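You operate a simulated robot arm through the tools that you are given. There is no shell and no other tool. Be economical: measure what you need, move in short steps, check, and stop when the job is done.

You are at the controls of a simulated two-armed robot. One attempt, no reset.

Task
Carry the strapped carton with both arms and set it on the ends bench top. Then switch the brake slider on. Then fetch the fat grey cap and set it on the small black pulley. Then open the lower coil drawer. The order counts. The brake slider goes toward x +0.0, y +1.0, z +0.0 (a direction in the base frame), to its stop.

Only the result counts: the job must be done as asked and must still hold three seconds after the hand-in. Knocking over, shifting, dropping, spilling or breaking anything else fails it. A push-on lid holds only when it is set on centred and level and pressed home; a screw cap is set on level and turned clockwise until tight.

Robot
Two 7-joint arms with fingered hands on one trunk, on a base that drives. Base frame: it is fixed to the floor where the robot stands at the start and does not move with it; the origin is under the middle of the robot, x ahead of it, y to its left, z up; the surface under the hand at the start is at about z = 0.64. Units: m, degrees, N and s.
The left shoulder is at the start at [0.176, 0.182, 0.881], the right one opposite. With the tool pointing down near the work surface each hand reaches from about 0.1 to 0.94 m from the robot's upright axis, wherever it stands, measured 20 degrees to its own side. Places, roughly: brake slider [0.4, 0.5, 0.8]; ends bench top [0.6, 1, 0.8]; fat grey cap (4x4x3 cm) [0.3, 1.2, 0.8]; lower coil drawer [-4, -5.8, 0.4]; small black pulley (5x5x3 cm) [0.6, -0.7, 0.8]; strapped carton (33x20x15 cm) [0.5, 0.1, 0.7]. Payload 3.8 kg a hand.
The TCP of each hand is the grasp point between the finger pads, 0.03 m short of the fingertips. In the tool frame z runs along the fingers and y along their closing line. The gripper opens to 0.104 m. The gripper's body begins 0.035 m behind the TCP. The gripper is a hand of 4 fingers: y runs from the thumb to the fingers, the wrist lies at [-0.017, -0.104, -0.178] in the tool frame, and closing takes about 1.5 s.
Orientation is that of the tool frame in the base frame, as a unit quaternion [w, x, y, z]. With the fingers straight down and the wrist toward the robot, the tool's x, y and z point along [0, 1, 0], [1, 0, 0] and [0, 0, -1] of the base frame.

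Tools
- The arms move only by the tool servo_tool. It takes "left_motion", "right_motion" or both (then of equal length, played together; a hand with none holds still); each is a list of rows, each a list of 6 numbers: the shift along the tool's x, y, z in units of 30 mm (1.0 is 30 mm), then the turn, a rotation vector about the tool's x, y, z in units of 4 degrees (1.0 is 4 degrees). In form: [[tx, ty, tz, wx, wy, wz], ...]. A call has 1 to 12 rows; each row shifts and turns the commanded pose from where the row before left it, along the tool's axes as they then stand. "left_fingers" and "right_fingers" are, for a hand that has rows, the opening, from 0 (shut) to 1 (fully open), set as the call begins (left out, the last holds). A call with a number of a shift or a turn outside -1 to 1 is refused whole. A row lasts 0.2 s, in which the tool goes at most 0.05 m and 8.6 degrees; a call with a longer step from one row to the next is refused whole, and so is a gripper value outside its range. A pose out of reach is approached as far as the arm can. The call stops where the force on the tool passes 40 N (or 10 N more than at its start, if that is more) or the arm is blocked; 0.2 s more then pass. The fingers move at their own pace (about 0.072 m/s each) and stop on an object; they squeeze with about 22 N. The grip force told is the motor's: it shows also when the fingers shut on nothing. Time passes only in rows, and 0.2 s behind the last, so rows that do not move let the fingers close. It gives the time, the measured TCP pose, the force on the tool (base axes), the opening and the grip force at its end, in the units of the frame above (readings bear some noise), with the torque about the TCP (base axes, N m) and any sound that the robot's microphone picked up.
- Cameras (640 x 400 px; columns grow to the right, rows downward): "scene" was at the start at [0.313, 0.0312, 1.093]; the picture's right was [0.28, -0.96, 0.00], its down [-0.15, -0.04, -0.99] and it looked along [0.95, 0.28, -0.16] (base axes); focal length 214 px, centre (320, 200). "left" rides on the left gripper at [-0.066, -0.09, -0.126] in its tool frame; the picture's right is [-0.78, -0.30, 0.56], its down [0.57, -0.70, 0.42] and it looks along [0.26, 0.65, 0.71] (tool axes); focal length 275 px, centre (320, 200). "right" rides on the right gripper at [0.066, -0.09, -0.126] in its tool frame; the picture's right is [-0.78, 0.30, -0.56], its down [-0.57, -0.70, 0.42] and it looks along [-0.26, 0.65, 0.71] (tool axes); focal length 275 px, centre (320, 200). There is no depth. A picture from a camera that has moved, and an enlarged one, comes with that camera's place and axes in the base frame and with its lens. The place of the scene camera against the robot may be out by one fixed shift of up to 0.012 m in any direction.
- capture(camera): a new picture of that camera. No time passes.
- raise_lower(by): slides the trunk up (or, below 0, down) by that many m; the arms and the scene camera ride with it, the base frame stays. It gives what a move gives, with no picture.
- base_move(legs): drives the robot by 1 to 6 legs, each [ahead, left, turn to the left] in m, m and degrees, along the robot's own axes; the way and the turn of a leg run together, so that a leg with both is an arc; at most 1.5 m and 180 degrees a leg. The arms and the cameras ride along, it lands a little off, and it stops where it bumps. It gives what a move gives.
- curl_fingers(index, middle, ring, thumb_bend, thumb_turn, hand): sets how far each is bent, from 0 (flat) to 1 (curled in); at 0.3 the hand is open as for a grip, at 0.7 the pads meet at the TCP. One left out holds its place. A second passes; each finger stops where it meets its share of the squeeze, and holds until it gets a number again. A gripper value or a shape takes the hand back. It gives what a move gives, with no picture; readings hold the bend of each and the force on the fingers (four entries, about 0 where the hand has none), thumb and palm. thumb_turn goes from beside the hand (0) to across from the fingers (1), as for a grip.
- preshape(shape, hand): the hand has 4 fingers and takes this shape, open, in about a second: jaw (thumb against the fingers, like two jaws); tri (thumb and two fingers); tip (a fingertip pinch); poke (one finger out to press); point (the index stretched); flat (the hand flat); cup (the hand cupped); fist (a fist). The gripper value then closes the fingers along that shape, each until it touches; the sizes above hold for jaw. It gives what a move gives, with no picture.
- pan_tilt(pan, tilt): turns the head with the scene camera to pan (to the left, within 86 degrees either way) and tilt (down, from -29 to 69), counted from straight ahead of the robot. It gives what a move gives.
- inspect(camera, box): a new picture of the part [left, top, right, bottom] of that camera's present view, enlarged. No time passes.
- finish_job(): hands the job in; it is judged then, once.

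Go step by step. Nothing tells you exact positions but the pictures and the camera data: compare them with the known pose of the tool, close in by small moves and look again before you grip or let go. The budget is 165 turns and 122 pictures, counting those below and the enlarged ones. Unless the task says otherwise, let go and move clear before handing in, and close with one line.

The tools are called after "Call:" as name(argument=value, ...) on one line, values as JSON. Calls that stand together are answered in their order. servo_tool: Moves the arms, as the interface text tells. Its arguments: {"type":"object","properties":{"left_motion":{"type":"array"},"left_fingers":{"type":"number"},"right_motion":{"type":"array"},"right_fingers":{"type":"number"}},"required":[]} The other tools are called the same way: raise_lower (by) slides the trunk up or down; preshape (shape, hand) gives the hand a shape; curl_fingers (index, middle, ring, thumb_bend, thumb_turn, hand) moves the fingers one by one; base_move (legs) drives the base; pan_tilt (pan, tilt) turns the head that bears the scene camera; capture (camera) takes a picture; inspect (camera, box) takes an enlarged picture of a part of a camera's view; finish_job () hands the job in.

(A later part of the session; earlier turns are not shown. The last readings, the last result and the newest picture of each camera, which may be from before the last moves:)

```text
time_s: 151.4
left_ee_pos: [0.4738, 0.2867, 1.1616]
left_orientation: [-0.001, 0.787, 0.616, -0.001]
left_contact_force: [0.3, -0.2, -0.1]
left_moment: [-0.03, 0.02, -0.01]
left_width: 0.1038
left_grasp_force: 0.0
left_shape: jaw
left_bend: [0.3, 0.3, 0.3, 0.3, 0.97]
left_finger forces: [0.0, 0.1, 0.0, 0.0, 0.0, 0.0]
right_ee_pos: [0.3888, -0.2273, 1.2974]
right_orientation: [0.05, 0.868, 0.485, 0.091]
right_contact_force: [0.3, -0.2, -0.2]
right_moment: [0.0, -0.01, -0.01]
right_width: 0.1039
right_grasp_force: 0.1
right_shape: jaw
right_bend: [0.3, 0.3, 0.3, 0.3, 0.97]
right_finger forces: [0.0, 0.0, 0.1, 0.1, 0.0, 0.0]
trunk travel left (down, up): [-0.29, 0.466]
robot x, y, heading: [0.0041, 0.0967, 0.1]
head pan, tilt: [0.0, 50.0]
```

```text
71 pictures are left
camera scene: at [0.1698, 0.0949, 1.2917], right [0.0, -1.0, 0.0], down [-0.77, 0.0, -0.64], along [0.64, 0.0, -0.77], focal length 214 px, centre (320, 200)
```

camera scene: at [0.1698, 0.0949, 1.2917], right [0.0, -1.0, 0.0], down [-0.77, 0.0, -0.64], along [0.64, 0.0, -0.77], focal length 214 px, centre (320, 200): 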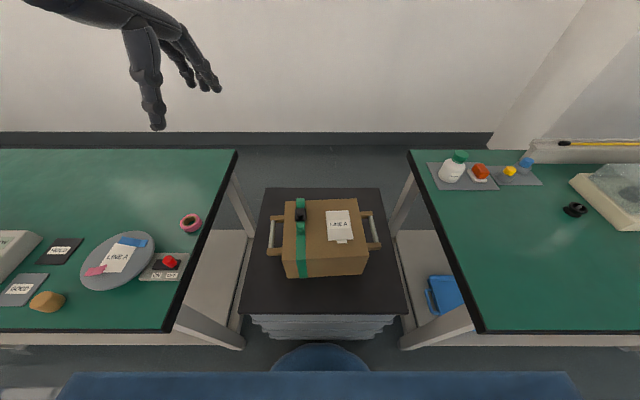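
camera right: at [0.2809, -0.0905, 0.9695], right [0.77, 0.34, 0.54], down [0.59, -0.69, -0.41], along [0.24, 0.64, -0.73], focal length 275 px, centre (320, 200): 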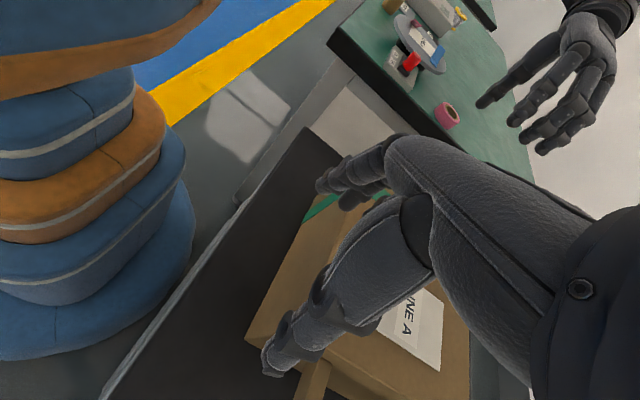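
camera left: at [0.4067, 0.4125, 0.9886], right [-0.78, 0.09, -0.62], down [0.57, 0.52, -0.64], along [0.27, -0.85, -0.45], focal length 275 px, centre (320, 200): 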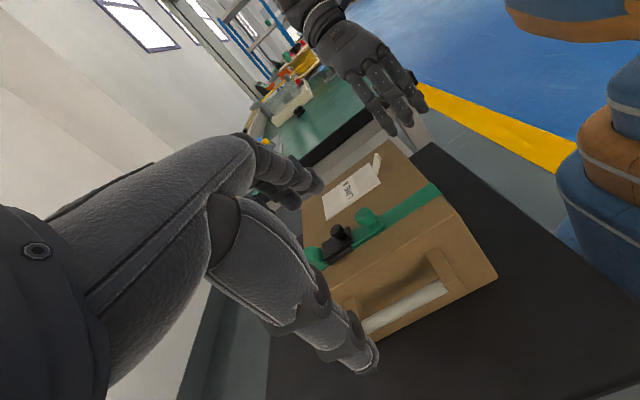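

Both arms turn freely that way. I continue directly to the hooked, 45°-tilted carrying orientation for each hand.

Call:
servo_tool(left_motion=[[0, 0, 0, 0.316, -0.404, -0.976], [0, 0, 0, 0.316, -0.404, -0.976], [0, 0, 0, 0.316, -0.404, -0.976], [0, 0, 0, 0.316, -0.404, -0.976], [0, 0, 0, 0.316, -0.404, -0.976], [0, 0, 0, 0.316, -0.404, -0.976], [0, 0, 0, 0.316, -0.404, -0.976], [0, 0, 0, 0.316, -0.404, -0.976], [0, 0, 0, 0.316, -0.404, -0.976], [0, 0, 0, 0.316, -0.404, -0.976], [0, 0, 0, 0.316, -0.404, -0.976], [0, 0, 0, 0.316, -0.404, -0.976]], right_motion=[[0, 0, 0, 0.78, 0.21, 1.0], [0, 0, 0, 0.78, 0.21, 1.0], [0, 0, 0, 0.78, 0.21, 1.0], [0, 0, 0, 0.78, 0.21, 1.0], [0, 0, 0, 0.78, 0.21, 1.0], [0, 0, 0, 0.78, 0.21, 1.0], [0, 0, 0, 0.78, 0.21, 1.0], [0, 0, 0, 0.78, 0.21, 1.0], [0, 0, 0, 0.78, 0.21, 1.0], [0, 0, 0, 0.78, 0.21, 1.0], [0, 0, 0, 0.78, 0.21, 1.0], [0, 0, 0, 0.78, 0.21, 1.0]])

Call:
servo_tool(left_motion=[[0, 0, 0, 0.316, -0.404, -0.976], [0, 0, 0, 0.316, -0.404, -0.976], [0, 0, 0, 0.316, -0.404, -0.976], [0, 0, 0, 0.316, -0.404, -0.976], [0, 0, 0, 0.316, -0.404, -0.976], [0, 0, 0, 0.316, -0.404, -0.976], [0, 0, 0, 0.316, -0.404, -0.976], [0, 0, 0, 0.316, -0.404, -0.976], [0, 0, 0, 0.316, -0.404, -0.976], [0, 0, 0, 0.316, -0.404, -0.976], [0, 0, 0, 0.316, -0.404, -0.976], [0, 0, 0, 0.316, -0.404, -0.976]], right_motion=[[0, 0, 0, 0.78, 0.21, 1.0], [0, 0, 0, 0.78, 0.21, 1.0], [0, 0, 0, 0.78, 0.21, 1.0], [0, 0, 0, 0, 0, 0], [0, 0, 0, 0, 0, 0], [0, 0, 0, 0, 0, 0], [0, 0, 0, 0, 0, 0], [0, 0, 0, 0, 0, 0], [0, 0, 0, 0, 0, 0], [0, 0, 0, 0, 0, 0], [0, 0, 0, 0, 0, 0], [0, 0, 0, 0, 0, 0]])

Call:
capture(camera="scene")

```text
time_s: 154.0
left_ee_pos: [0.4738, 0.288, 1.1607]
left_orientation: [-0.001, 0.461, 0.863, -0.208]
left_contact_force: [0.2, 0.8, -0.6]
left_moment: [0.01, 0.01, -0.03]
left_width: 0.1037
left_grasp_force: 0.1
left_shape: jaw
left_bend: [0.3, 0.3, 0.3, 0.3, 0.97]
left_finger forces: [0.0, 0.0, 0.1, 0.0, 0.0, 0.0]
right_ee_pos: [0.3921, -0.2266, 1.2958]
right_orientation: [-0.305, 0.947, 0.101, 0.021]
right_contact_force: [0.1, 0.2, -0.3]
right_moment: [0.02, 0.02, -0.02]
right_width: 0.1041
right_grasp_force: 0.1
right_shape: jaw
right_bend: [0.3, 0.3, 0.3, 0.3, 0.97]
right_finger forces: [0.1, 0.0, 0.1, 0.0, 0.0, 0.1]
trunk travel left (down, up): [-0.29, 0.466]
robot x, y, heading: [0.0043, 0.0886, 0.3]
head pan, tilt: [0.0, 50.0]
```

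```text
time_s: 156.6
left_ee_pos: [0.474, 0.2887, 1.1625]
left_orientation: [0.001, 0.039, 0.928, -0.371]
left_contact_force: [0.4, 1.2, -1.0]
left_moment: [-0.05, 0.01, -0.01]
left_width: 0.104
left_grasp_force: 0.1
left_shape: jaw
left_bend: [0.3, 0.3, 0.3, 0.3, 0.97]
left_finger forces: [0.1, 0.1, 0.0, 0.1, 0.1, 0.0]
right_ee_pos: [0.39, -0.2275, 1.2984]
right_orientation: [-0.382, 0.924, -0.004, 0.002]
right_contact_force: [-0.5, 0.6, -0.2]
right_moment: [-0.01, 0.01, 0.01]
right_width: 0.104
right_grasp_force: 0.0
right_shape: jaw
right_bend: [0.3, 0.3, 0.3, 0.3, 0.97]
right_finger forces: [0.1, 0.0, 0.1, 0.1, 0.0, 0.1]
trunk travel left (down, up): [-0.29, 0.466]
robot x, y, heading: [0.007, 0.0923, 0.2]
head pan, tilt: [0.0, 50.0]
```

```text
70 pictures are left
camera scene: at [0.1699, 0.095, 1.2916], right [0.0, -1.0, 0.0], down [-0.77, 0.0, -0.64], along [0.64, 0.0, -0.77], focal length 214 px, centre (320, 200)
```

scene: 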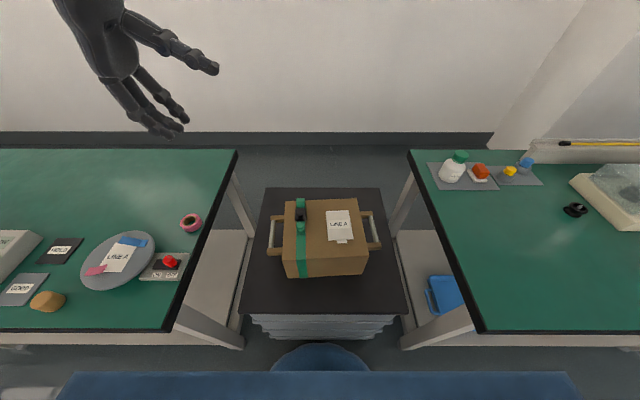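

Both hands reached the carrying orientation with no limits. I bring them down beside the rods and look closely.

Call:
servo_tool(left_motion=[[0, 0, 0, 0.316, -0.404, -0.976], [-0.03, 0.7, 0.42, 0, 0, 0], [-0.03, 0.7, 0.42, 0, 0, 0], [-0.03, 0.7, 0.42, 0, 0, 0], [-0.03, 0.7, 0.42, 0, 0, 0], [-0.03, 0.7, 0.42, 0, 0, 0], [-0.03, 0.7, 0.42, 0, 0, 0], [-0.03, 0.7, 0.42, 0, 0, 0], [-0.03, 0.7, 0.42, 0, 0, 0], [-0.03, 0.7, 0.42, 0, 0, 0]], right_motion=[[0.29, 0.71, 0.93, 0, 0, 0], [0.29, 0.71, 0.93, 0, 0, 0], [0.29, 0.71, 0.93, 0, 0, 0], [0.29, 0.71, 0.93, 0, 0, 0], [0.29, 0.71, 0.93, 0, 0, 0], [0.29, 0.71, 0.93, 0, 0, 0], [0.29, 0.71, 0.93, 0, 0, 0], [0.29, 0.71, 0.93, 0, 0, 0], [0.29, 0.71, 0.93, 0, 0, 0], [0.29, 0.71, 0.93, 0, 0, 0]])

Call:
capture(camera="left")

Call:
capture(camera="right")

Call:
inspect(camera="scene", box=[190, 140, 450, 302])

```text
time_s: 158.8
left_ee_pos: [0.4839, 0.3435, 0.9464]
left_orientation: [0.0, 0.003, 0.924, -0.381]
left_contact_force: [0.7, 0.3, 0.3]
left_moment: [-0.02, 0.01, 0.01]
left_width: 0.1035
left_grasp_force: 0.1
left_shape: jaw
left_bend: [0.3, 0.3, 0.3, 0.3, 0.97]
left_finger forces: [0.0, 0.1, 0.0, 0.0, 0.0, 0.0]
right_ee_pos: [0.4783, -0.1827, 0.9489]
right_orientation: [-0.383, 0.924, -0.003, 0.002]
right_contact_force: [-0.1, 0.8, 0.2]
right_moment: [0.0, 0.02, 0.0]
right_width: 0.1039
right_grasp_force: 0.0
right_shape: jaw
right_bend: [0.3, 0.3, 0.3, 0.3, 0.97]
right_finger forces: [0.0, 0.0, 0.0, 0.0, 0.0, 0.0]
trunk travel left (down, up): [-0.29, 0.466]
robot x, y, heading: [0.0036, 0.0892, -0.0]
head pan, tilt: [0.0, 50.0]
```

```text
69 pictures are left
camera left: at [0.5512, 0.3673, 1.0976], right [0.77, -0.61, -0.18], down [-0.58, -0.79, 0.19], along [-0.26, -0.04, -0.96], focal length 275 px, centre (320, 200)
```

left: 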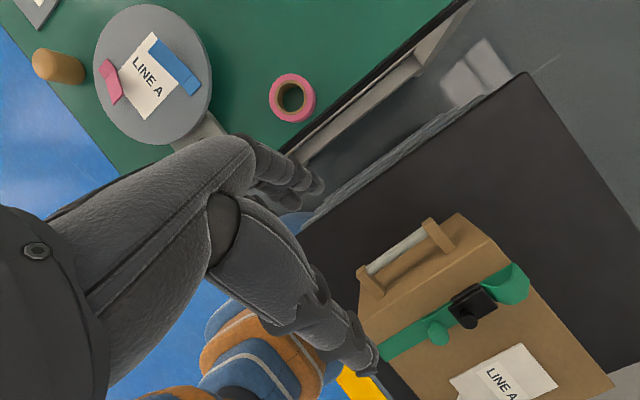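

```text
68 pictures are left
camera right: at [0.5433, -0.208, 1.1012], right [-0.78, -0.6, 0.18], down [-0.57, 0.8, 0.2], along [-0.26, 0.05, -0.96], focal length 275 px, centre (320, 200)
```

right: 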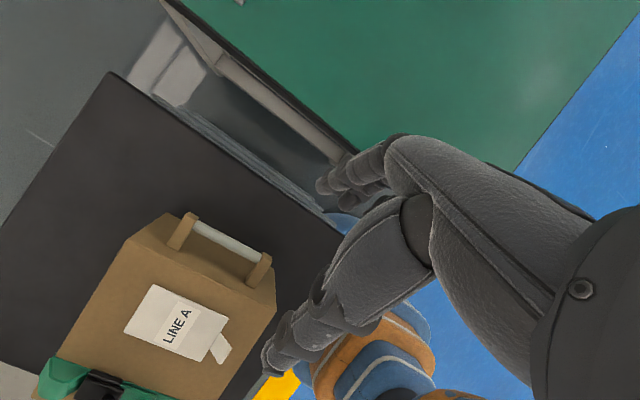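

```text
2.46 times, centred on (320, 221) of scene
camera zoom: at [0.1707, 0.0951, 1.2915], right [0.0, -1.0, 0.0], down [-0.77, 0.0, -0.64], along [0.64, 0.0, -0.77], focal length 528 px, centre (320, 148)
```

zoom: 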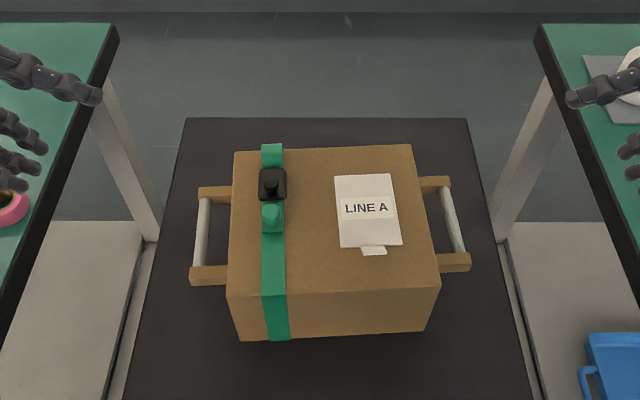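

From the two overhead hand cameras and the scene camera I get the rods at about left (0.496, 0.236, 0.735) and right (0.512, -0.070, 0.735), the box yawed ~3°. I half close the hands and go to pre-insert points 0.10 m back along the finger direction.

Call:
servo_tool(left_motion=[[-0.07, 0.41, 0.69, 0, 0, 0], [-0.07, 0.41, 0.69, 0, 0, 0], [-0.07, 0.41, 0.69, 0, 0, 0], [-0.07, 0.41, 0.69, 0, 0, 0], [-0.07, 0.41, 0.69, 0, 0, 0], [-0.07, 0.41, 0.69, 0, 0, 0], [0, 0, 0, 0, -0.6, -0.6], [0, 0, 0, 0, 0, 0]], right_motion=[[0.19, 0.4, 0.73, 0, 0, 0], [0.19, 0.4, 0.73, 0, 0, 0], [0.19, 0.4, 0.73, 0, 0, 0], [0.19, 0.4, 0.73, 0, 0, 0], [0.19, 0.4, 0.73, 0, 0, 0], [0.19, 0.4, 0.73, 0, 0, 0], [0, 0, 0, 0, -0.6, -0.6], [0, 0, 0, 0, 0, 0]], left_fingers=0.5, right_fingers=0.5)

Call:
capture(camera="left")

Call:
capture(camera="right")

Call:
inspect(camera="scene", box=[190, 140, 450, 302])

```text
time_s: 160.6
left_ee_pos: [0.4952, 0.3049, 0.8075]
left_orientation: [0.012, -0.025, 0.924, -0.382]
left_contact_force: [-0.2, -0.7, -0.1]
left_moment: [0.03, -0.03, -0.01]
left_width: 0.0526
left_grasp_force: 0.1
left_shape: jaw
left_bend: [0.74, 0.44, 0.41, 0.68, 1.0]
left_finger forces: [0.0, 0.0, 0.1, 0.1, 0.1, 0.0]
right_ee_pos: [0.513, -0.1407, 0.8068]
right_orientation: [-0.383, 0.924, 0.025, -0.011]
right_contact_force: [-0.3, -0.2, 0.8]
right_moment: [0.03, 0.01, 0.02]
right_width: 0.0523
right_grasp_force: 0.1
right_shape: jaw
right_bend: [0.74, 0.44, 0.41, 0.68, 1.0]
right_finger forces: [0.0, 0.0, 0.0, 0.1, 0.0, 0.0]
trunk travel left (down, up): [-0.29, 0.466]
robot x, y, heading: [-0.0008, 0.0899, 0.2]
head pan, tilt: [0.0, 50.0]
```

```text
66 pictures are left
camera left: at [0.5604, 0.3346, 0.9597], right [0.81, -0.56, -0.18], down [-0.53, -0.83, 0.19], along [-0.26, -0.06, -0.96], focal length 275 px, centre (320, 200)
```

left: 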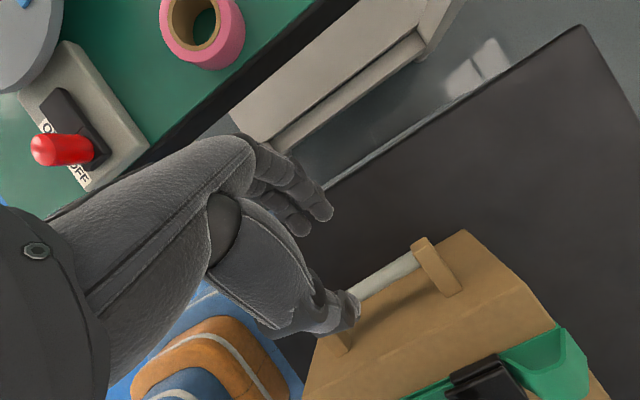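

```text
65 pictures are left
camera right: at [0.5784, -0.1615, 0.9583], right [-0.74, -0.64, 0.19], down [-0.61, 0.76, 0.2], along [-0.27, 0.03, -0.96], focal length 275 px, centre (320, 200)
```

right: 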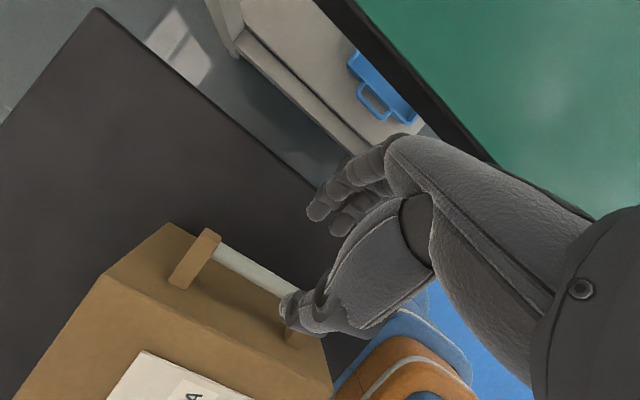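

```text
2.46 times, centred on (320, 221) of scene
camera zoom: at [0.1701, 0.095, 1.2916], right [0.0, -1.0, 0.0], down [-0.77, 0.0, -0.64], along [0.64, 0.0, -0.77], focal length 528 px, centre (320, 148)
```

zoom: 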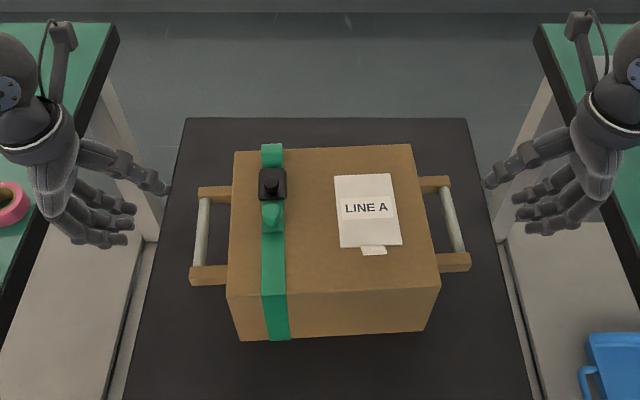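

Alignment across the fingers is within 3 mm. I advance both hands about 55 mm along the fingers and check.

Call:
servo_tool(left_motion=[[0, -0.02, 0.45, 0, 0, 0], [0, -0.02, 0.45, 0, 0, 0], [0, -0.02, 0.45, 0, 0, 0], [0, -0.02, 0.45, 0, 0, 0]], right_motion=[[0, -0.02, 0.45, 0, 0, 0], [0, -0.02, 0.45, 0, 0, 0], [0, -0.02, 0.45, 0, 0, 0], [0, -0.02, 0.45, 0, 0, 0]])

Call:
capture(camera="left")

Call:
capture(camera="right")

Call:
inspect(camera="scene", box=[220, 170, 420, 295])

```text
time_s: 161.6
left_ee_pos: [0.4942, 0.275, 0.782]
left_orientation: [0.012, -0.025, 0.924, -0.382]
left_contact_force: [0.8, -0.6, -0.1]
left_moment: [0.02, 0.04, -0.05]
left_width: 0.0526
left_grasp_force: 0.0
left_shape: jaw
left_bend: [0.74, 0.44, 0.41, 0.68, 1.0]
left_finger forces: [0.1, 0.0, 0.0, 0.1, 0.0, 0.0]
left hand out of reach, approached as far as the arm can: row 4
right_ee_pos: [0.5099, -0.1005, 0.7704]
right_orientation: [-0.382, 0.924, 0.025, -0.01]
right_contact_force: [0.7, -0.3, -0.2]
right_moment: [-0.01, 0.02, -0.01]
right_width: 0.0524
right_grasp_force: 0.2
right_shape: jaw
right_bend: [0.74, 0.44, 0.41, 0.68, 1.0]
right_finger forces: [0.0, 0.0, 0.1, 0.0, 0.1, 0.0]
trunk travel left (down, up): [-0.29, 0.466]
robot x, y, heading: [0.0048, 0.089, 0.1]
head pan, tilt: [0.0, 50.0]
```

```text
63 pictures are left
camera left: at [0.5591, 0.3045, 0.9335], right [0.81, -0.56, -0.18], down [-0.53, -0.83, 0.19], along [-0.26, -0.06, -0.96], focal length 275 px, centre (320, 200)
```

left: 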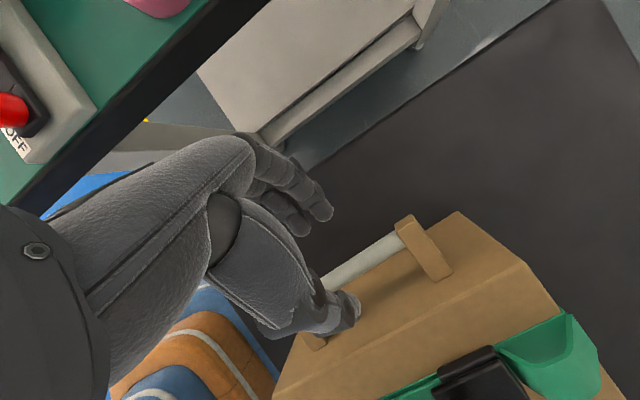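

```text
62 pictures are left
camera right: at [0.5762, -0.1211, 0.9217], right [-0.74, -0.64, 0.19], down [-0.61, 0.77, 0.2], along [-0.27, 0.03, -0.96], focal length 275 px, centre (320, 200)
```

right: 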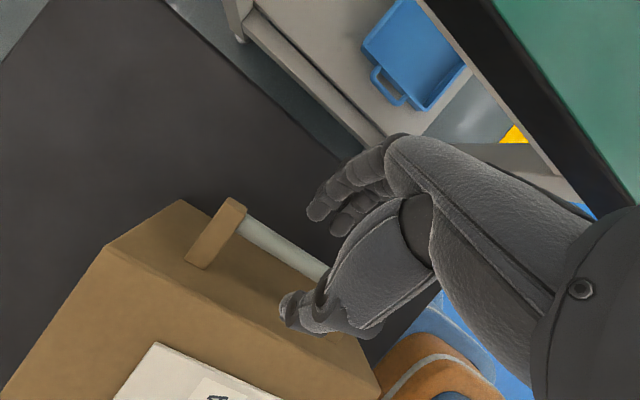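

```text
3.20 times, centred on (320, 232) of scene
camera zoom: at [0.17, 0.0951, 1.2916], right [0.0, -1.0, 0.0], down [-0.77, 0.0, -0.64], along [0.64, 0.0, -0.77], focal length 686 px, centre (320, 96)
```

zoom: 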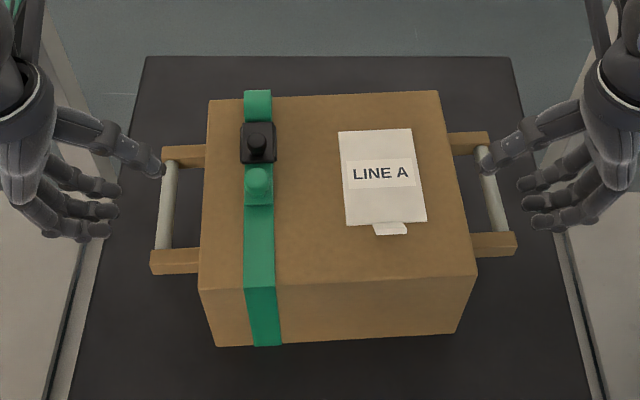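

The left hand hits a reach limit slightly early. I lift both hands 0.10 m and lower the trunk 0.10 m to bring the shoulders closer, then retry.

Call:
servo_tool(left_motion=[[0, -0.6, -0.6, 0, 0, 0], [0, -0.6, -0.6, 0, 0, 0], [0, -0.6, -0.6, 0, 0, 0], [0, -0.6, -0.6, 0, 0, 0]], right_motion=[[0, -0.6, -0.6, 0, 0, 0], [0, -0.6, -0.6, 0, 0, 0], [0, -0.6, -0.6, 0, 0, 0], [0, -0.6, -0.6, 0, 0, 0]])

Call:
raise_lower(by=-0.1)

```text
time_s: 162.6
left_ee_pos: [0.4935, 0.2763, 0.8851]
left_orientation: [0.012, -0.024, 0.924, -0.382]
left_contact_force: [-0.5, 0.5, 0.5]
left_moment: [0.02, 0.0, 0.03]
left_width: 0.0525
left_grasp_force: 0.0
left_shape: jaw
left_bend: [0.74, 0.44, 0.41, 0.68, 1.0]
left_finger forces: [0.0, 0.1, 0.0, 0.0, 0.0, 0.1]
right_ee_pos: [0.5099, -0.0989, 0.8714]
right_orientation: [-0.382, 0.924, 0.024, -0.01]
right_contact_force: [0.1, -1.1, 0.6]
right_moment: [-0.02, 0.02, -0.02]
right_width: 0.0523
right_grasp_force: 0.0
right_shape: jaw
right_bend: [0.74, 0.44, 0.41, 0.68, 1.0]
right_finger forces: [0.0, 0.0, 0.0, 0.1, 0.0, 0.0]
trunk travel left (down, up): [-0.29, 0.466]
robot x, y, heading: [0.0085, 0.0873, 0.1]
head pan, tilt: [0.0, 50.0]
```

```text
time_s: 163.9
left_ee_pos: [0.4938, 0.2763, 0.7841]
left_orientation: [0.012, -0.024, 0.924, -0.381]
left_contact_force: [0.2, 0.1, 0.2]
left_moment: [0.03, -0.02, -0.02]
left_width: 0.0524
left_grasp_force: 0.1
left_shape: jaw
left_bend: [0.74, 0.44, 0.41, 0.68, 1.0]
left_finger forces: [0.0, 0.0, 0.1, 0.0, 0.0, 0.0]
right_ee_pos: [0.5101, -0.1, 0.7735]
right_orientation: [-0.382, 0.924, 0.024, -0.009]
right_contact_force: [0.5, 0.2, -0.8]
right_moment: [-0.01, 0.02, -0.03]
right_width: 0.0524
right_grasp_force: 0.2
right_shape: jaw
right_bend: [0.74, 0.44, 0.41, 0.68, 1.0]
right_finger forces: [0.1, 0.0, 0.0, 0.1, 0.0, 0.1]
trunk travel left (down, up): [-0.19, 0.566]
robot x, y, heading: [0.0043, 0.0896, 0.2]
head pan, tilt: [0.0, 50.0]
```

Now advance left 49 mm and right 33 mm along the fingers so the rods lie between fingers and thumb.

Call:
servo_tool(left_motion=[[-0.03, 0.01, 0.41, 0, 0, 0], [-0.03, 0.01, 0.41, 0, 0, 0], [-0.03, 0.01, 0.41, 0, 0, 0], [-0.03, 0.01, 0.41, 0, 0, 0]], right_motion=[[0.03, 0.02, 0.28, 0, 0, 0], [0.03, 0.02, 0.28, 0, 0, 0], [0.03, 0.02, 0.28, 0, 0, 0], [0.03, 0.02, 0.28, 0, 0, 0]])

Call:
capture(camera="left")

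Call:
capture(camera="right")

Call:
inspect(camera="scene", box=[210, 150, 430, 287])

```text
time_s: 164.9
left_ee_pos: [0.4988, 0.244, 0.7483]
left_orientation: [0.013, -0.026, 0.924, -0.381]
left_contact_force: [-0.5, 3.8, 1.2]
left_moment: [-0.05, -0.05, 0.01]
left_width: 0.0503
left_grasp_force: 0.1
left_shape: jaw
left_bend: [0.74, 0.44, 0.41, 0.71, 1.0]
left_finger forces: [0.0, 0.0, 0.0, 0.1, 4.2, 0.0]
right_ee_pos: [0.512, -0.078, 0.7477]
right_orientation: [-0.382, 0.924, 0.023, -0.009]
right_contact_force: [0.7, -8.1, 1.6]
right_moment: [0.07, 0.01, -0.08]
right_width: 0.0496
right_grasp_force: 0.1
right_shape: jaw
right_bend: [0.74, 0.44, 0.41, 0.72, 1.0]
right_finger forces: [0.1, 0.0, 0.0, 0.1, 7.0, 0.0]
trunk travel left (down, up): [-0.19, 0.566]
robot x, y, heading: [0.0052, 0.0918, -0.0]
head pan, tilt: [0.0, 50.0]
```

```text
60 pictures are left
camera left: at [0.5645, 0.2713, 0.8997], right [0.81, -0.56, -0.18], down [-0.53, -0.83, 0.19], along [-0.26, -0.06, -0.96], focal length 275 px, centre (320, 200)
```

left: 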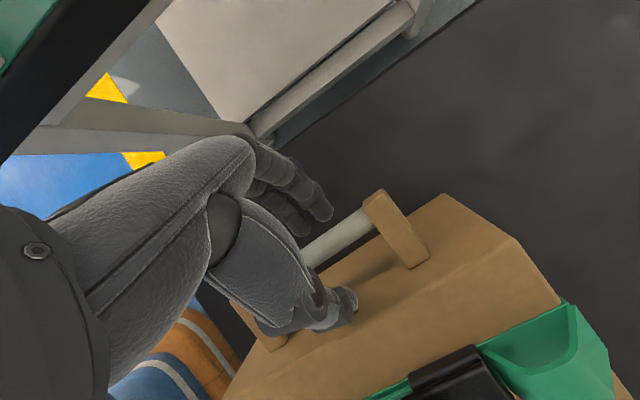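

```text
59 pictures are left
camera right: at [0.5782, -0.1, 0.8982], right [-0.74, -0.64, 0.19], down [-0.61, 0.77, 0.19], along [-0.27, 0.03, -0.96], focal length 275 px, centre (320, 200)
```

right: 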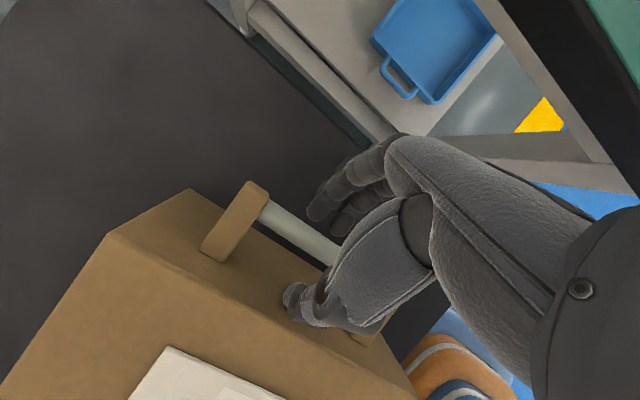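

```text
2.91 times, centred on (320, 218) of scene
camera zoom: at [0.2165, 0.095, 1.1888], right [0.0, -1.0, 0.0], down [-0.77, 0.0, -0.64], along [0.64, 0.0, -0.77], focal length 624 px, centre (320, 146)
```

zoom: 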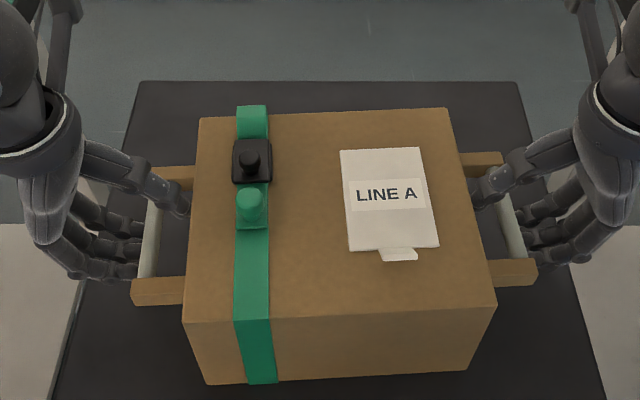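

The thumbs now pass over the rods and just touch the box sides; the fingers lie below and outside the rods. I close both hands.

Call:
servo_tool(left_motion=[[0, 0, 0, 0, 0, 0], [0, 0, 0, 0, 0, 0], [0, 0, 0, 0, 0, 0], [0, 0, 0, 0, 0, 0], [0, 0, 0, 0, 0, 0], [0, 0, 0, 0, 0, 0], [0, 0, 0, 0, 0, 0], [0, 0, 0, 0, 0, 0]], right_motion=[[0, 0, 0, 0, 0, 0], [0, 0, 0, 0, 0, 0], [0, 0, 0, 0, 0, 0], [0, 0, 0, 0, 0, 0], [0, 0, 0, 0, 0, 0], [0, 0, 0, 0, 0, 0], [0, 0, 0, 0, 0, 0], [0, 0, 0, 0, 0, 0]], left_fingers=0, right_fingers=0)

Call:
capture(camera="left")

Call:
inspect(camera="scene", box=[210, 150, 430, 287])

```text
time_s: 166.7
left_ee_pos: [0.501, 0.2424, 0.7489]
left_orientation: [0.012, -0.024, 0.923, -0.383]
left_contact_force: [0.2, -2.3, -5.5]
left_moment: [0.02, -0.02, 0.04]
left_width: 0.0096
left_grasp_force: 21.9
left_shape: jaw
left_bend: [0.7, 0.7, 0.7, 0.79, 1.0]
left_finger forces: [11.1, 3.4, 1.7, 0.0, 11.9, 0.0]
right_ee_pos: [0.5117, -0.0756, 0.7453]
right_orientation: [-0.383, 0.923, 0.026, -0.012]
right_contact_force: [0.1, 1.7, -5.3]
right_moment: [0.02, -0.02, -0.07]
right_width: 0.0054
right_grasp_force: 22.1
right_shape: jaw
right_bend: [0.7, 0.7, 0.7, 0.79, 1.0]
right_finger forces: [17.2, 4.2, 2.1, 0.1, 16.2, 0.0]
trunk travel left (down, up): [-0.19, 0.566]
robot x, y, heading: [0.0049, 0.0905, 0.2]
head pan, tilt: [0.0, 50.0]
```

```text
57 pictures are left
camera left: at [0.565, 0.2705, 0.8997], right [0.81, -0.56, -0.18], down [-0.53, -0.83, 0.19], along [-0.26, -0.06, -0.96], focal length 275 px, centre (320, 200)
```

left: 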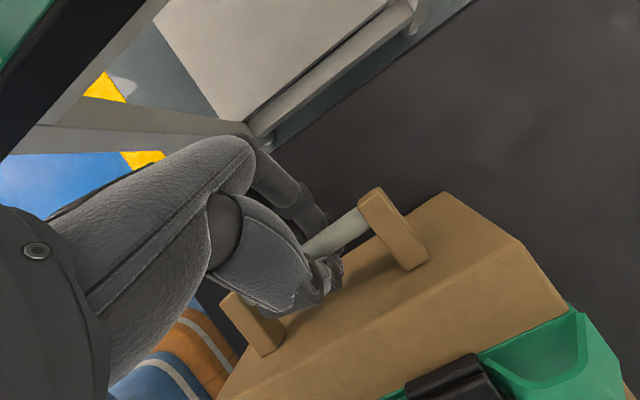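

```text
2.91 times, centred on (320, 218) of scene
camera zoom: at [0.2175, 0.0951, 1.1885], right [0.0, -1.0, 0.0], down [-0.77, 0.0, -0.64], along [0.64, 0.0, -0.77], focal length 624 px, centre (320, 146)
```

zoom: 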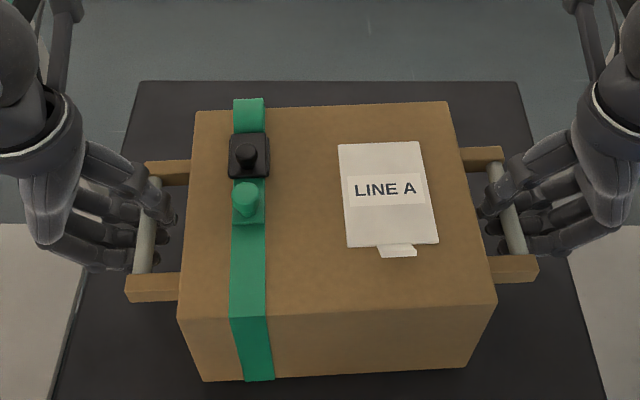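

The fingertips hook under and around both rods. I lift about 6 cm as a test.

Call:
servo_tool(left_motion=[[0, -0.25, -0.25, 0, 0, 0], [0, -0.35, -0.35, 0, 0, 0], [0, -0.35, -0.35, 0, 0, 0], [0, -0.35, -0.35, 0, 0, 0], [0, -0.25, -0.25, 0, 0, 0]], right_motion=[[0, -0.25, -0.25, 0, 0, 0], [0, -0.35, -0.35, 0, 0, 0], [0, -0.35, -0.35, 0, 0, 0], [0, -0.35, -0.35, 0, 0, 0], [0, -0.25, -0.25, 0, 0, 0]])

Call:
capture(camera="scene")

```text
time_s: 167.9
left_ee_pos: [0.4994, 0.2418, 0.8136]
left_orientation: [0.012, -0.025, 0.924, -0.382]
left_contact_force: [0.1, -3.9, -6.1]
left_moment: [0.0, -0.03, 0.02]
left_width: 0.0096
left_grasp_force: 22.4
left_shape: jaw
left_bend: [0.7, 0.7, 0.7, 0.79, 1.0]
left_finger forces: [11.0, 3.5, 1.8, 0.0, 12.1, 0.0]
right_ee_pos: [0.5131, -0.0767, 0.8123]
right_orientation: [-0.382, 0.924, 0.025, -0.011]
right_contact_force: [-0.1, 3.9, -5.3]
right_moment: [0.07, -0.01, -0.05]
right_width: 0.0052
right_grasp_force: 22.2
right_shape: jaw
right_bend: [0.7, 0.7, 0.7, 0.78, 1.0]
right_finger forces: [16.4, 4.2, 2.0, 0.0, 16.7, 0.1]
trunk travel left (down, up): [-0.19, 0.566]
robot x, y, heading: [0.0034, 0.0927, -0.2]
head pan, tilt: [0.0, 50.0]
```

```text
55 pictures are left
camera scene: at [0.2173, 0.0951, 1.1886], right [0.0, -1.0, 0.0], down [-0.77, 0.0, -0.64], along [0.64, 0.0, -0.77], focal length 214 px, centre (320, 200)
```

scene: 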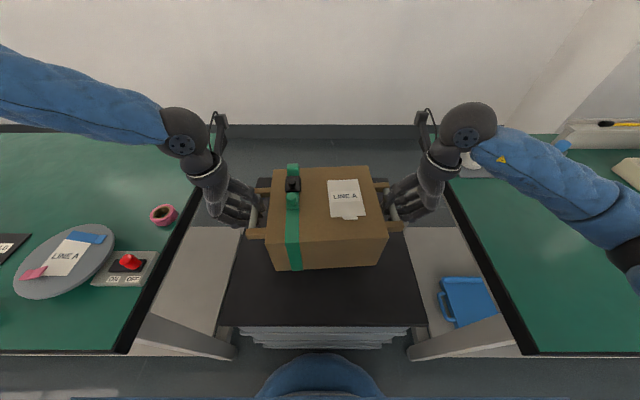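

The carton is held level and weighs about 1 kg. I look at the left bench to choose the place.

Call:
pan_tilt(pan=62, tilt=28)

Call:
capture(camera="scene")

```text
time_s: 169.2
left_ee_pos: [0.4979, 0.2421, 0.8134]
left_orientation: [0.011, -0.024, 0.924, -0.381]
left_contact_force: [-0.6, -4.9, -6.1]
left_moment: [0.01, -0.04, 0.04]
left_width: 0.0096
left_grasp_force: 21.8
left_shape: jaw
left_bend: [0.7, 0.7, 0.7, 0.79, 1.0]
left_finger forces: [10.9, 3.5, 1.9, 0.0, 12.4, 0.0]
right_ee_pos: [0.5108, -0.0773, 0.8122]
right_orientation: [-0.383, 0.924, 0.024, -0.01]
right_contact_force: [0.0, 4.1, -5.1]
right_moment: [0.04, -0.02, -0.06]
right_width: 0.0056
right_grasp_force: 22.2
right_shape: jaw
right_bend: [0.7, 0.7, 0.7, 0.78, 1.0]
right_finger forces: [16.1, 4.3, 2.0, 0.1, 16.9, 0.0]
trunk travel left (down, up): [-0.19, 0.566]
robot x, y, heading: [0.0064, 0.0899, 0.2]
head pan, tilt: [62.0, 28.0]
```

```text
54 pictures are left
camera scene: at [0.1833, 0.1755, 1.2212], right [0.88, -0.47, 0.0], down [-0.22, -0.41, -0.88], along [0.41, 0.78, -0.47], focal length 214 px, centre (320, 200)
```

scene: 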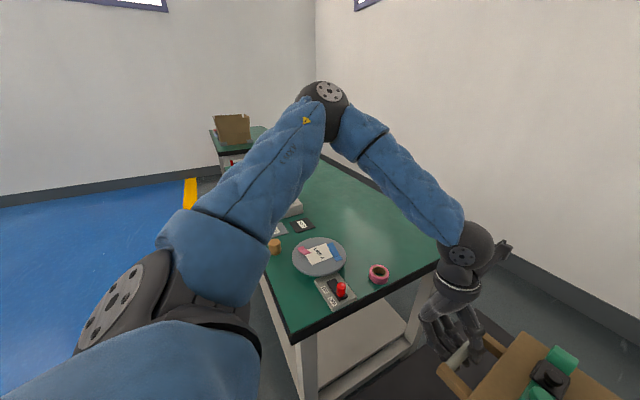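

Free space on the bench lies around x 0.53–0.85 beyond the plate and tape; I'll set the carton near (0.64, 0.78). First I raise it 16 cm and extend it forward.

Call:
servo_tool(left_motion=[[0, -0.47, -0.47, 0, 0, 0], [0, -0.47, -0.47, 0, 0, 0], [0, -0.47, -0.47, 0, 0, 0], [0, -0.47, -0.47, 0, 0, 0], [0, -0.47, -0.47, 0, 0, 0], [0, -0.47, -0.47, 0, 0, 0], [0, -0.47, -0.47, 0, 0, 0], [0, -0.47, -0.47, 0, 0, 0]], right_motion=[[0, -0.47, -0.47, 0, 0, 0], [0, -0.47, -0.47, 0, 0, 0], [0, -0.47, -0.47, 0, 0, 0], [0, -0.47, -0.47, 0, 0, 0], [0, -0.47, -0.47, 0, 0, 0], [0, -0.47, -0.47, 0, 0, 0], [0, -0.47, -0.47, 0, 0, 0], [0, -0.47, -0.47, 0, 0, 0]])

Call:
servo_tool(left_motion=[[-0.5, 0, 0, 0, 0, 0], [-0.5, 0, 0, 0, 0, 0], [-0.5, 0, 0, 0, 0, 0], [-0.5, 0, 0, 0, 0, 0], [-0.5, 0, 0, 0, 0, 0], [-0.5, 0, 0, 0, 0, 0], [-0.5, 0, 0, 0, 0, 0], [-0.5, 0, 0, 0, 0, 0]], right_motion=[[0.5, 0, 0, 0, 0, 0], [0.5, 0, 0, 0, 0, 0], [0.5, 0, 0, 0, 0, 0], [0.5, 0, 0, 0, 0, 0], [0.5, 0, 0, 0, 0, 0], [0.5, 0, 0, 0, 0, 0], [0.5, 0, 0, 0, 0, 0], [0.5, 0, 0, 0, 0, 0]])

Call:
pan_tilt(pan=20, tilt=45)

Call:
capture(camera="scene")

```text
time_s: 171.0
left_ee_pos: [0.4973, 0.2406, 0.9741]
left_orientation: [0.012, -0.025, 0.924, -0.382]
left_contact_force: [0.1, -2.3, -5.4]
left_moment: [0.01, -0.02, 0.0]
left_width: 0.0098
left_grasp_force: 22.2
left_shape: jaw
left_bend: [0.7, 0.7, 0.7, 0.79, 1.0]
left_finger forces: [11.0, 3.3, 2.0, 0.0, 11.8, 0.0]
right_ee_pos: [0.5098, -0.0766, 0.9721]
right_orientation: [-0.382, 0.924, 0.024, -0.01]
right_contact_force: [-0.5, 3.9, -5.3]
right_moment: [-0.01, -0.01, -0.06]
right_width: 0.0056
right_grasp_force: 21.8
right_shape: jaw
right_bend: [0.7, 0.7, 0.7, 0.78, 1.0]
right_finger forces: [16.1, 3.9, 2.0, 0.1, 16.6, 0.0]
trunk travel left (down, up): [-0.19, 0.566]
robot x, y, heading: [0.0037, 0.0876, 0.1]
head pan, tilt: [62.0, 28.0]
```

```text
time_s: 172.8
left_ee_pos: [0.6177, 0.2501, 0.9709]
left_orientation: [0.01, -0.025, 0.924, -0.381]
left_contact_force: [0.8, -5.6, -5.5]
left_moment: [0.0, -0.05, 0.01]
left_width: 0.0099
left_grasp_force: 22.2
left_shape: jaw
left_bend: [0.7, 0.7, 0.7, 0.79, 1.0]
left_finger forces: [10.6, 3.1, 2.1, 0.0, 12.7, 0.1]
right_ee_pos: [0.632, -0.0709, 0.9705]
right_orientation: [-0.382, 0.924, 0.025, -0.012]
right_contact_force: [-0.6, 6.3, -5.7]
right_moment: [0.01, -0.01, -0.07]
right_width: 0.0053
right_grasp_force: 22.1
right_shape: jaw
right_bend: [0.7, 0.7, 0.7, 0.78, 1.0]
right_finger forces: [15.3, 4.0, 2.2, 0.1, 17.2, 0.1]
trunk travel left (down, up): [-0.19, 0.566]
robot x, y, heading: [0.0072, 0.0882, 0.2]
head pan, tilt: [62.0, 28.0]
```

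```text
time_s: 173.9
left_ee_pos: [0.6178, 0.2482, 0.9728]
left_orientation: [0.011, -0.024, 0.924, -0.382]
left_contact_force: [0.6, -6.9, -5.8]
left_moment: [-0.03, -0.04, 0.02]
left_width: 0.0098
left_grasp_force: 22.0
left_shape: jaw
left_bend: [0.7, 0.7, 0.7, 0.79, 1.0]
left_finger forces: [10.6, 3.2, 2.2, 0.0, 13.0, 0.0]
right_ee_pos: [0.632, -0.0713, 0.9719]
right_orientation: [-0.383, 0.924, 0.023, -0.01]
right_contact_force: [-1.1, 7.6, -4.3]
right_moment: [0.03, 0.0, -0.06]
right_width: 0.0054
right_grasp_force: 21.9
right_shape: jaw
right_bend: [0.7, 0.7, 0.7, 0.78, 1.0]
right_finger forces: [15.0, 4.1, 2.2, 0.0, 17.5, 0.0]
trunk travel left (down, up): [-0.19, 0.566]
robot x, y, heading: [0.0073, 0.0904, -0.1]
head pan, tilt: [20.0, 45.0]
```

```text
53 pictures are left
camera scene: at [0.2171, 0.123, 1.1954], right [0.34, -0.94, 0.0], down [-0.66, -0.24, -0.71], along [0.66, 0.24, -0.71], focal length 214 px, centre (320, 200)
```

scene: 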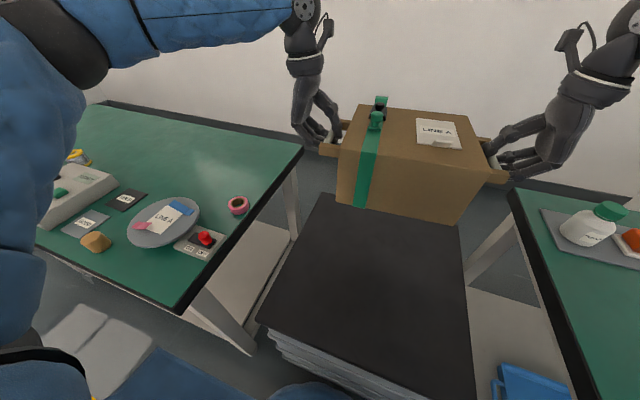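

Carton is held well. I extend 7 cm more forward, back the base off 6 cm from the bench, then drive left 0.69 m.

Call:
servo_tool(left_motion=[[-0.5, 0, 0, 0, 0, 0], [-0.5, 0, 0, 0, 0, 0], [-0.5, 0, 0, 0, 0, 0], [-0.5, 0, 0, 0, 0, 0], [-0.5, 0, 0, 0, 0, 0]], right_motion=[[0.5, 0, 0, 0, 0, 0], [0.5, 0, 0, 0, 0, 0], [0.5, 0, 0, 0, 0, 0], [0.5, 0, 0, 0, 0, 0], [0.5, 0, 0, 0, 0, 0]])

Call:
base_move(legs=[[-0.06, 0, 0], [0, 0.35, 0]])

Call:
capture(camera="scene")

```text
time_s: 175.1
left_ee_pos: [0.6385, 0.258, 0.9689]
left_orientation: [0.013, -0.024, 0.923, -0.383]
left_contact_force: [5.5, -25.6, -6.5]
left_moment: [-0.03, -0.07, 0.09]
left_width: 0.0105
left_grasp_force: 21.5
left_shape: jaw
left_bend: [0.7, 0.7, 0.7, 0.76, 0.99]
left_finger forces: [7.8, 2.7, 2.4, 0.0, 20.9, 0.0]
left hand out of reach, approached as far as the arm can: row 1, 2, 3, 4, 5
right_ee_pos: [0.7057, -0.0636, 0.9705]
right_orientation: [-0.384, 0.923, 0.028, -0.013]
right_contact_force: [-5.8, 24.7, -6.8]
right_moment: [0.05, -0.02, 0.08]
right_width: 0.0056
right_grasp_force: 21.8
right_shape: jaw
right_bend: [0.7, 0.7, 0.7, 0.76, 1.0]
right_finger forces: [10.3, 3.3, 1.4, 0.1, 22.6, 0.0]
trunk travel left (down, up): [-0.19, 0.566]
robot x, y, heading: [0.007, 0.0894, 0.0]
head pan, tilt: [20.0, 45.0]
```

```text
time_s: 178.0
left_ee_pos: [0.5759, 0.6175, 0.9699]
left_orientation: [0.013, -0.026, 0.923, -0.383]
left_contact_force: [6.0, -23.3, -4.8]
left_moment: [-0.04, -0.07, 0.06]
left_width: 0.0107
left_grasp_force: 21.7
left_shape: jaw
left_bend: [0.7, 0.7, 0.7, 0.76, 0.99]
left_finger forces: [7.7, 2.1, 2.4, 0.0, 21.4, 0.1]
right_ee_pos: [0.6468, 0.2949, 0.9719]
right_orientation: [-0.383, 0.923, 0.028, -0.013]
right_contact_force: [-4.9, 24.7, -5.4]
right_moment: [0.02, 0.03, 0.09]
right_width: 0.0053
right_grasp_force: 21.6
right_shape: jaw
right_bend: [0.7, 0.7, 0.7, 0.76, 1.0]
right_finger forces: [10.2, 3.4, 1.5, 0.1, 22.6, 0.0]
trunk travel left (down, up): [-0.19, 0.566]
robot x, y, heading: [-0.055, 0.4451, 0.3]
head pan, tilt: [20.0, 45.0]
```

```text
52 pictures are left
camera scene: at [0.1559, 0.4804, 1.1954], right [0.35, -0.94, 0.0], down [-0.66, -0.25, -0.71], along [0.66, 0.25, -0.71], focal length 214 px, centre (320, 200)
```

scene: 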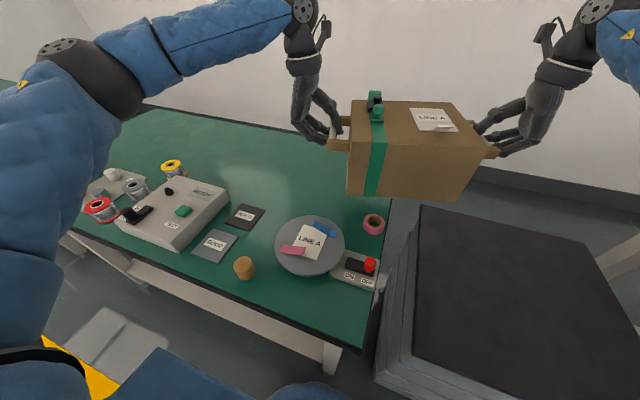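

The left arm topped out, twisting the carton slightly; I bring the right hand back to square it, then drive on.

Call:
servo_tool(right_motion=[[-0.45, 0, 0, 0, 0, 0], [-0.45, 0, 0, 0, 0, 0], [-0.45, 0, 0, 0, 0, 0], [-0.45, 0, 0, 0, 0, 0], [0, 0, 0, 0, 0, 0]])

Call:
base_move(legs=[[0, 0.33, 0], [0.04, 0, 0]])

Call:
capture(camera="scene")

Call:
capture(camera="right")

```text
time_s: 179.2
left_ee_pos: [0.5763, 0.6168, 0.9687]
left_orientation: [0.013, -0.026, 0.924, -0.382]
left_contact_force: [-1.5, -7.5, -6.0]
left_moment: [0.05, -0.06, -0.07]
left_width: 0.0107
left_grasp_force: 21.3
left_shape: jaw
left_bend: [0.7, 0.7, 0.7, 0.77, 1.0]
left_finger forces: [10.0, 1.7, 2.7, 0.1, 14.3, 0.0]
right_ee_pos: [0.5918, 0.2918, 0.972]
right_orientation: [-0.385, 0.923, 0.029, -0.013]
right_contact_force: [0.3, 7.5, -5.8]
right_moment: [0.01, -0.04, -0.27]
right_width: 0.0054
right_grasp_force: 22.0
right_shape: jaw
right_bend: [0.7, 0.7, 0.7, 0.77, 1.0]
right_finger forces: [16.0, 3.6, 3.2, 0.0, 17.2, 0.0]
trunk travel left (down, up): [-0.19, 0.566]
robot x, y, heading: [-0.0544, 0.4511, 0.4]
head pan, tilt: [20.0, 45.0]
```

```text
time_s: 181.8
left_ee_pos: [0.6167, 0.9477, 0.9664]
left_orientation: [0.011, -0.025, 0.924, -0.382]
left_contact_force: [0.0, -8.2, -6.2]
left_moment: [0.04, 0.01, -0.07]
left_width: 0.0105
left_grasp_force: 22.5
left_shape: jaw
left_bend: [0.7, 0.7, 0.7, 0.77, 1.0]
left_finger forces: [9.8, 1.9, 2.9, 0.0, 14.6, 0.0]
right_ee_pos: [0.6321, 0.6217, 0.9697]
right_orientation: [-0.384, 0.923, 0.026, -0.013]
right_contact_force: [1.5, 8.3, -5.6]
right_moment: [0.04, -0.05, -0.2]
right_width: 0.0054
right_grasp_force: 22.3
right_shape: jaw
right_bend: [0.7, 0.7, 0.7, 0.77, 1.0]
right_finger forces: [15.5, 3.6, 3.1, 0.0, 17.7, 0.0]
trunk travel left (down, up): [-0.19, 0.566]
robot x, y, heading: [-0.018, 0.7799, 0.2]
head pan, tilt: [20.0, 45.0]
```

```text
51 pictures are left
camera scene: at [0.1965, 0.8114, 1.1949], right [0.35, -0.94, 0.0], down [-0.67, -0.24, -0.71], along [0.66, 0.24, -0.71], focal length 214 px, centre (320, 200)
```

scene: 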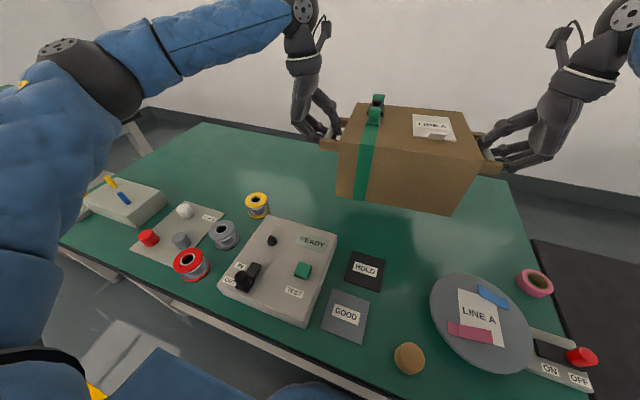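

```text
50 pictures are left
camera right: at [0.6989, 0.6004, 1.122], right [-0.74, -0.65, 0.19], down [-0.62, 0.76, 0.2], along [-0.27, 0.03, -0.96], focal length 275 px, centre (320, 200)
```

right: 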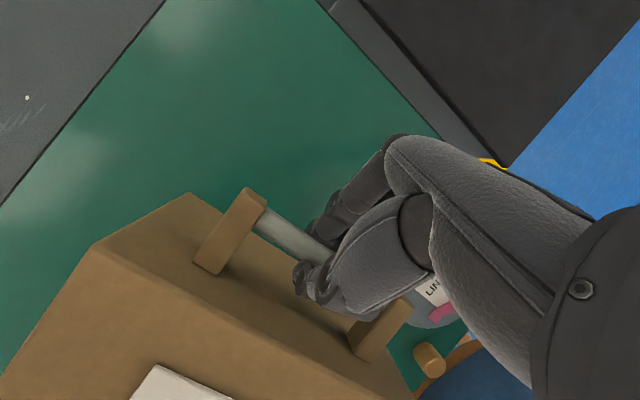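

The carton is above clear bench at about (0.624, 0.785). I lower it 8 cm and check the gap.

Call:
servo_tool(left_motion=[[0, 0.47, 0.47, 0, 0, 0], [0, 0.47, 0.47, 0, 0, 0], [0, 0.47, 0.47, 0, 0, 0], [0, 0.47, 0.47, 0, 0, 0]], right_motion=[[0, 0.47, 0.47, 0, 0, 0], [0, 0.47, 0.47, 0, 0, 0], [0, 0.47, 0.47, 0, 0, 0], [0, 0.47, 0.47, 0, 0, 0]])

Call:
capture(camera="scene")

```text
time_s: 182.8
left_ee_pos: [0.6158, 0.9466, 0.8879]
left_orientation: [0.012, -0.024, 0.923, -0.383]
left_contact_force: [-1.4, -3.9, -6.7]
left_moment: [0.08, -0.04, -0.04]
left_width: 0.0104
left_grasp_force: 22.0
left_shape: jaw
left_bend: [0.7, 0.7, 0.7, 0.78, 1.0]
left_finger forces: [9.9, 1.7, 3.0, 0.1, 13.7, 0.0]
right_ee_pos: [0.6297, 0.6226, 0.891]
right_orientation: [-0.385, 0.923, 0.026, -0.012]
right_contact_force: [1.2, 4.2, -6.6]
right_moment: [-0.05, -0.08, -0.2]
right_width: 0.0053
right_grasp_force: 22.0
right_shape: jaw
right_bend: [0.7, 0.7, 0.7, 0.77, 1.0]
right_finger forces: [16.2, 3.4, 3.0, 0.0, 17.3, 0.0]
trunk travel left (down, up): [-0.19, 0.566]
robot x, y, heading: [-0.0181, 0.7758, 0.3]
head pan, tilt: [20.0, 45.0]
```

```text
49 pictures are left
camera scene: at [0.1952, 0.8114, 1.1952], right [0.35, -0.94, 0.0], down [-0.66, -0.24, -0.71], along [0.66, 0.24, -0.71], focal length 214 px, centre (320, 200)
```

scene: 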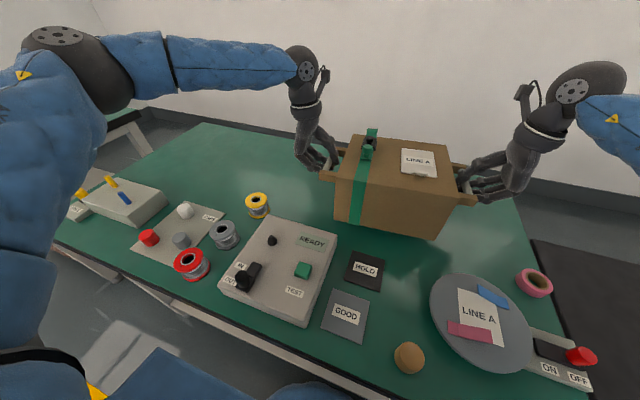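

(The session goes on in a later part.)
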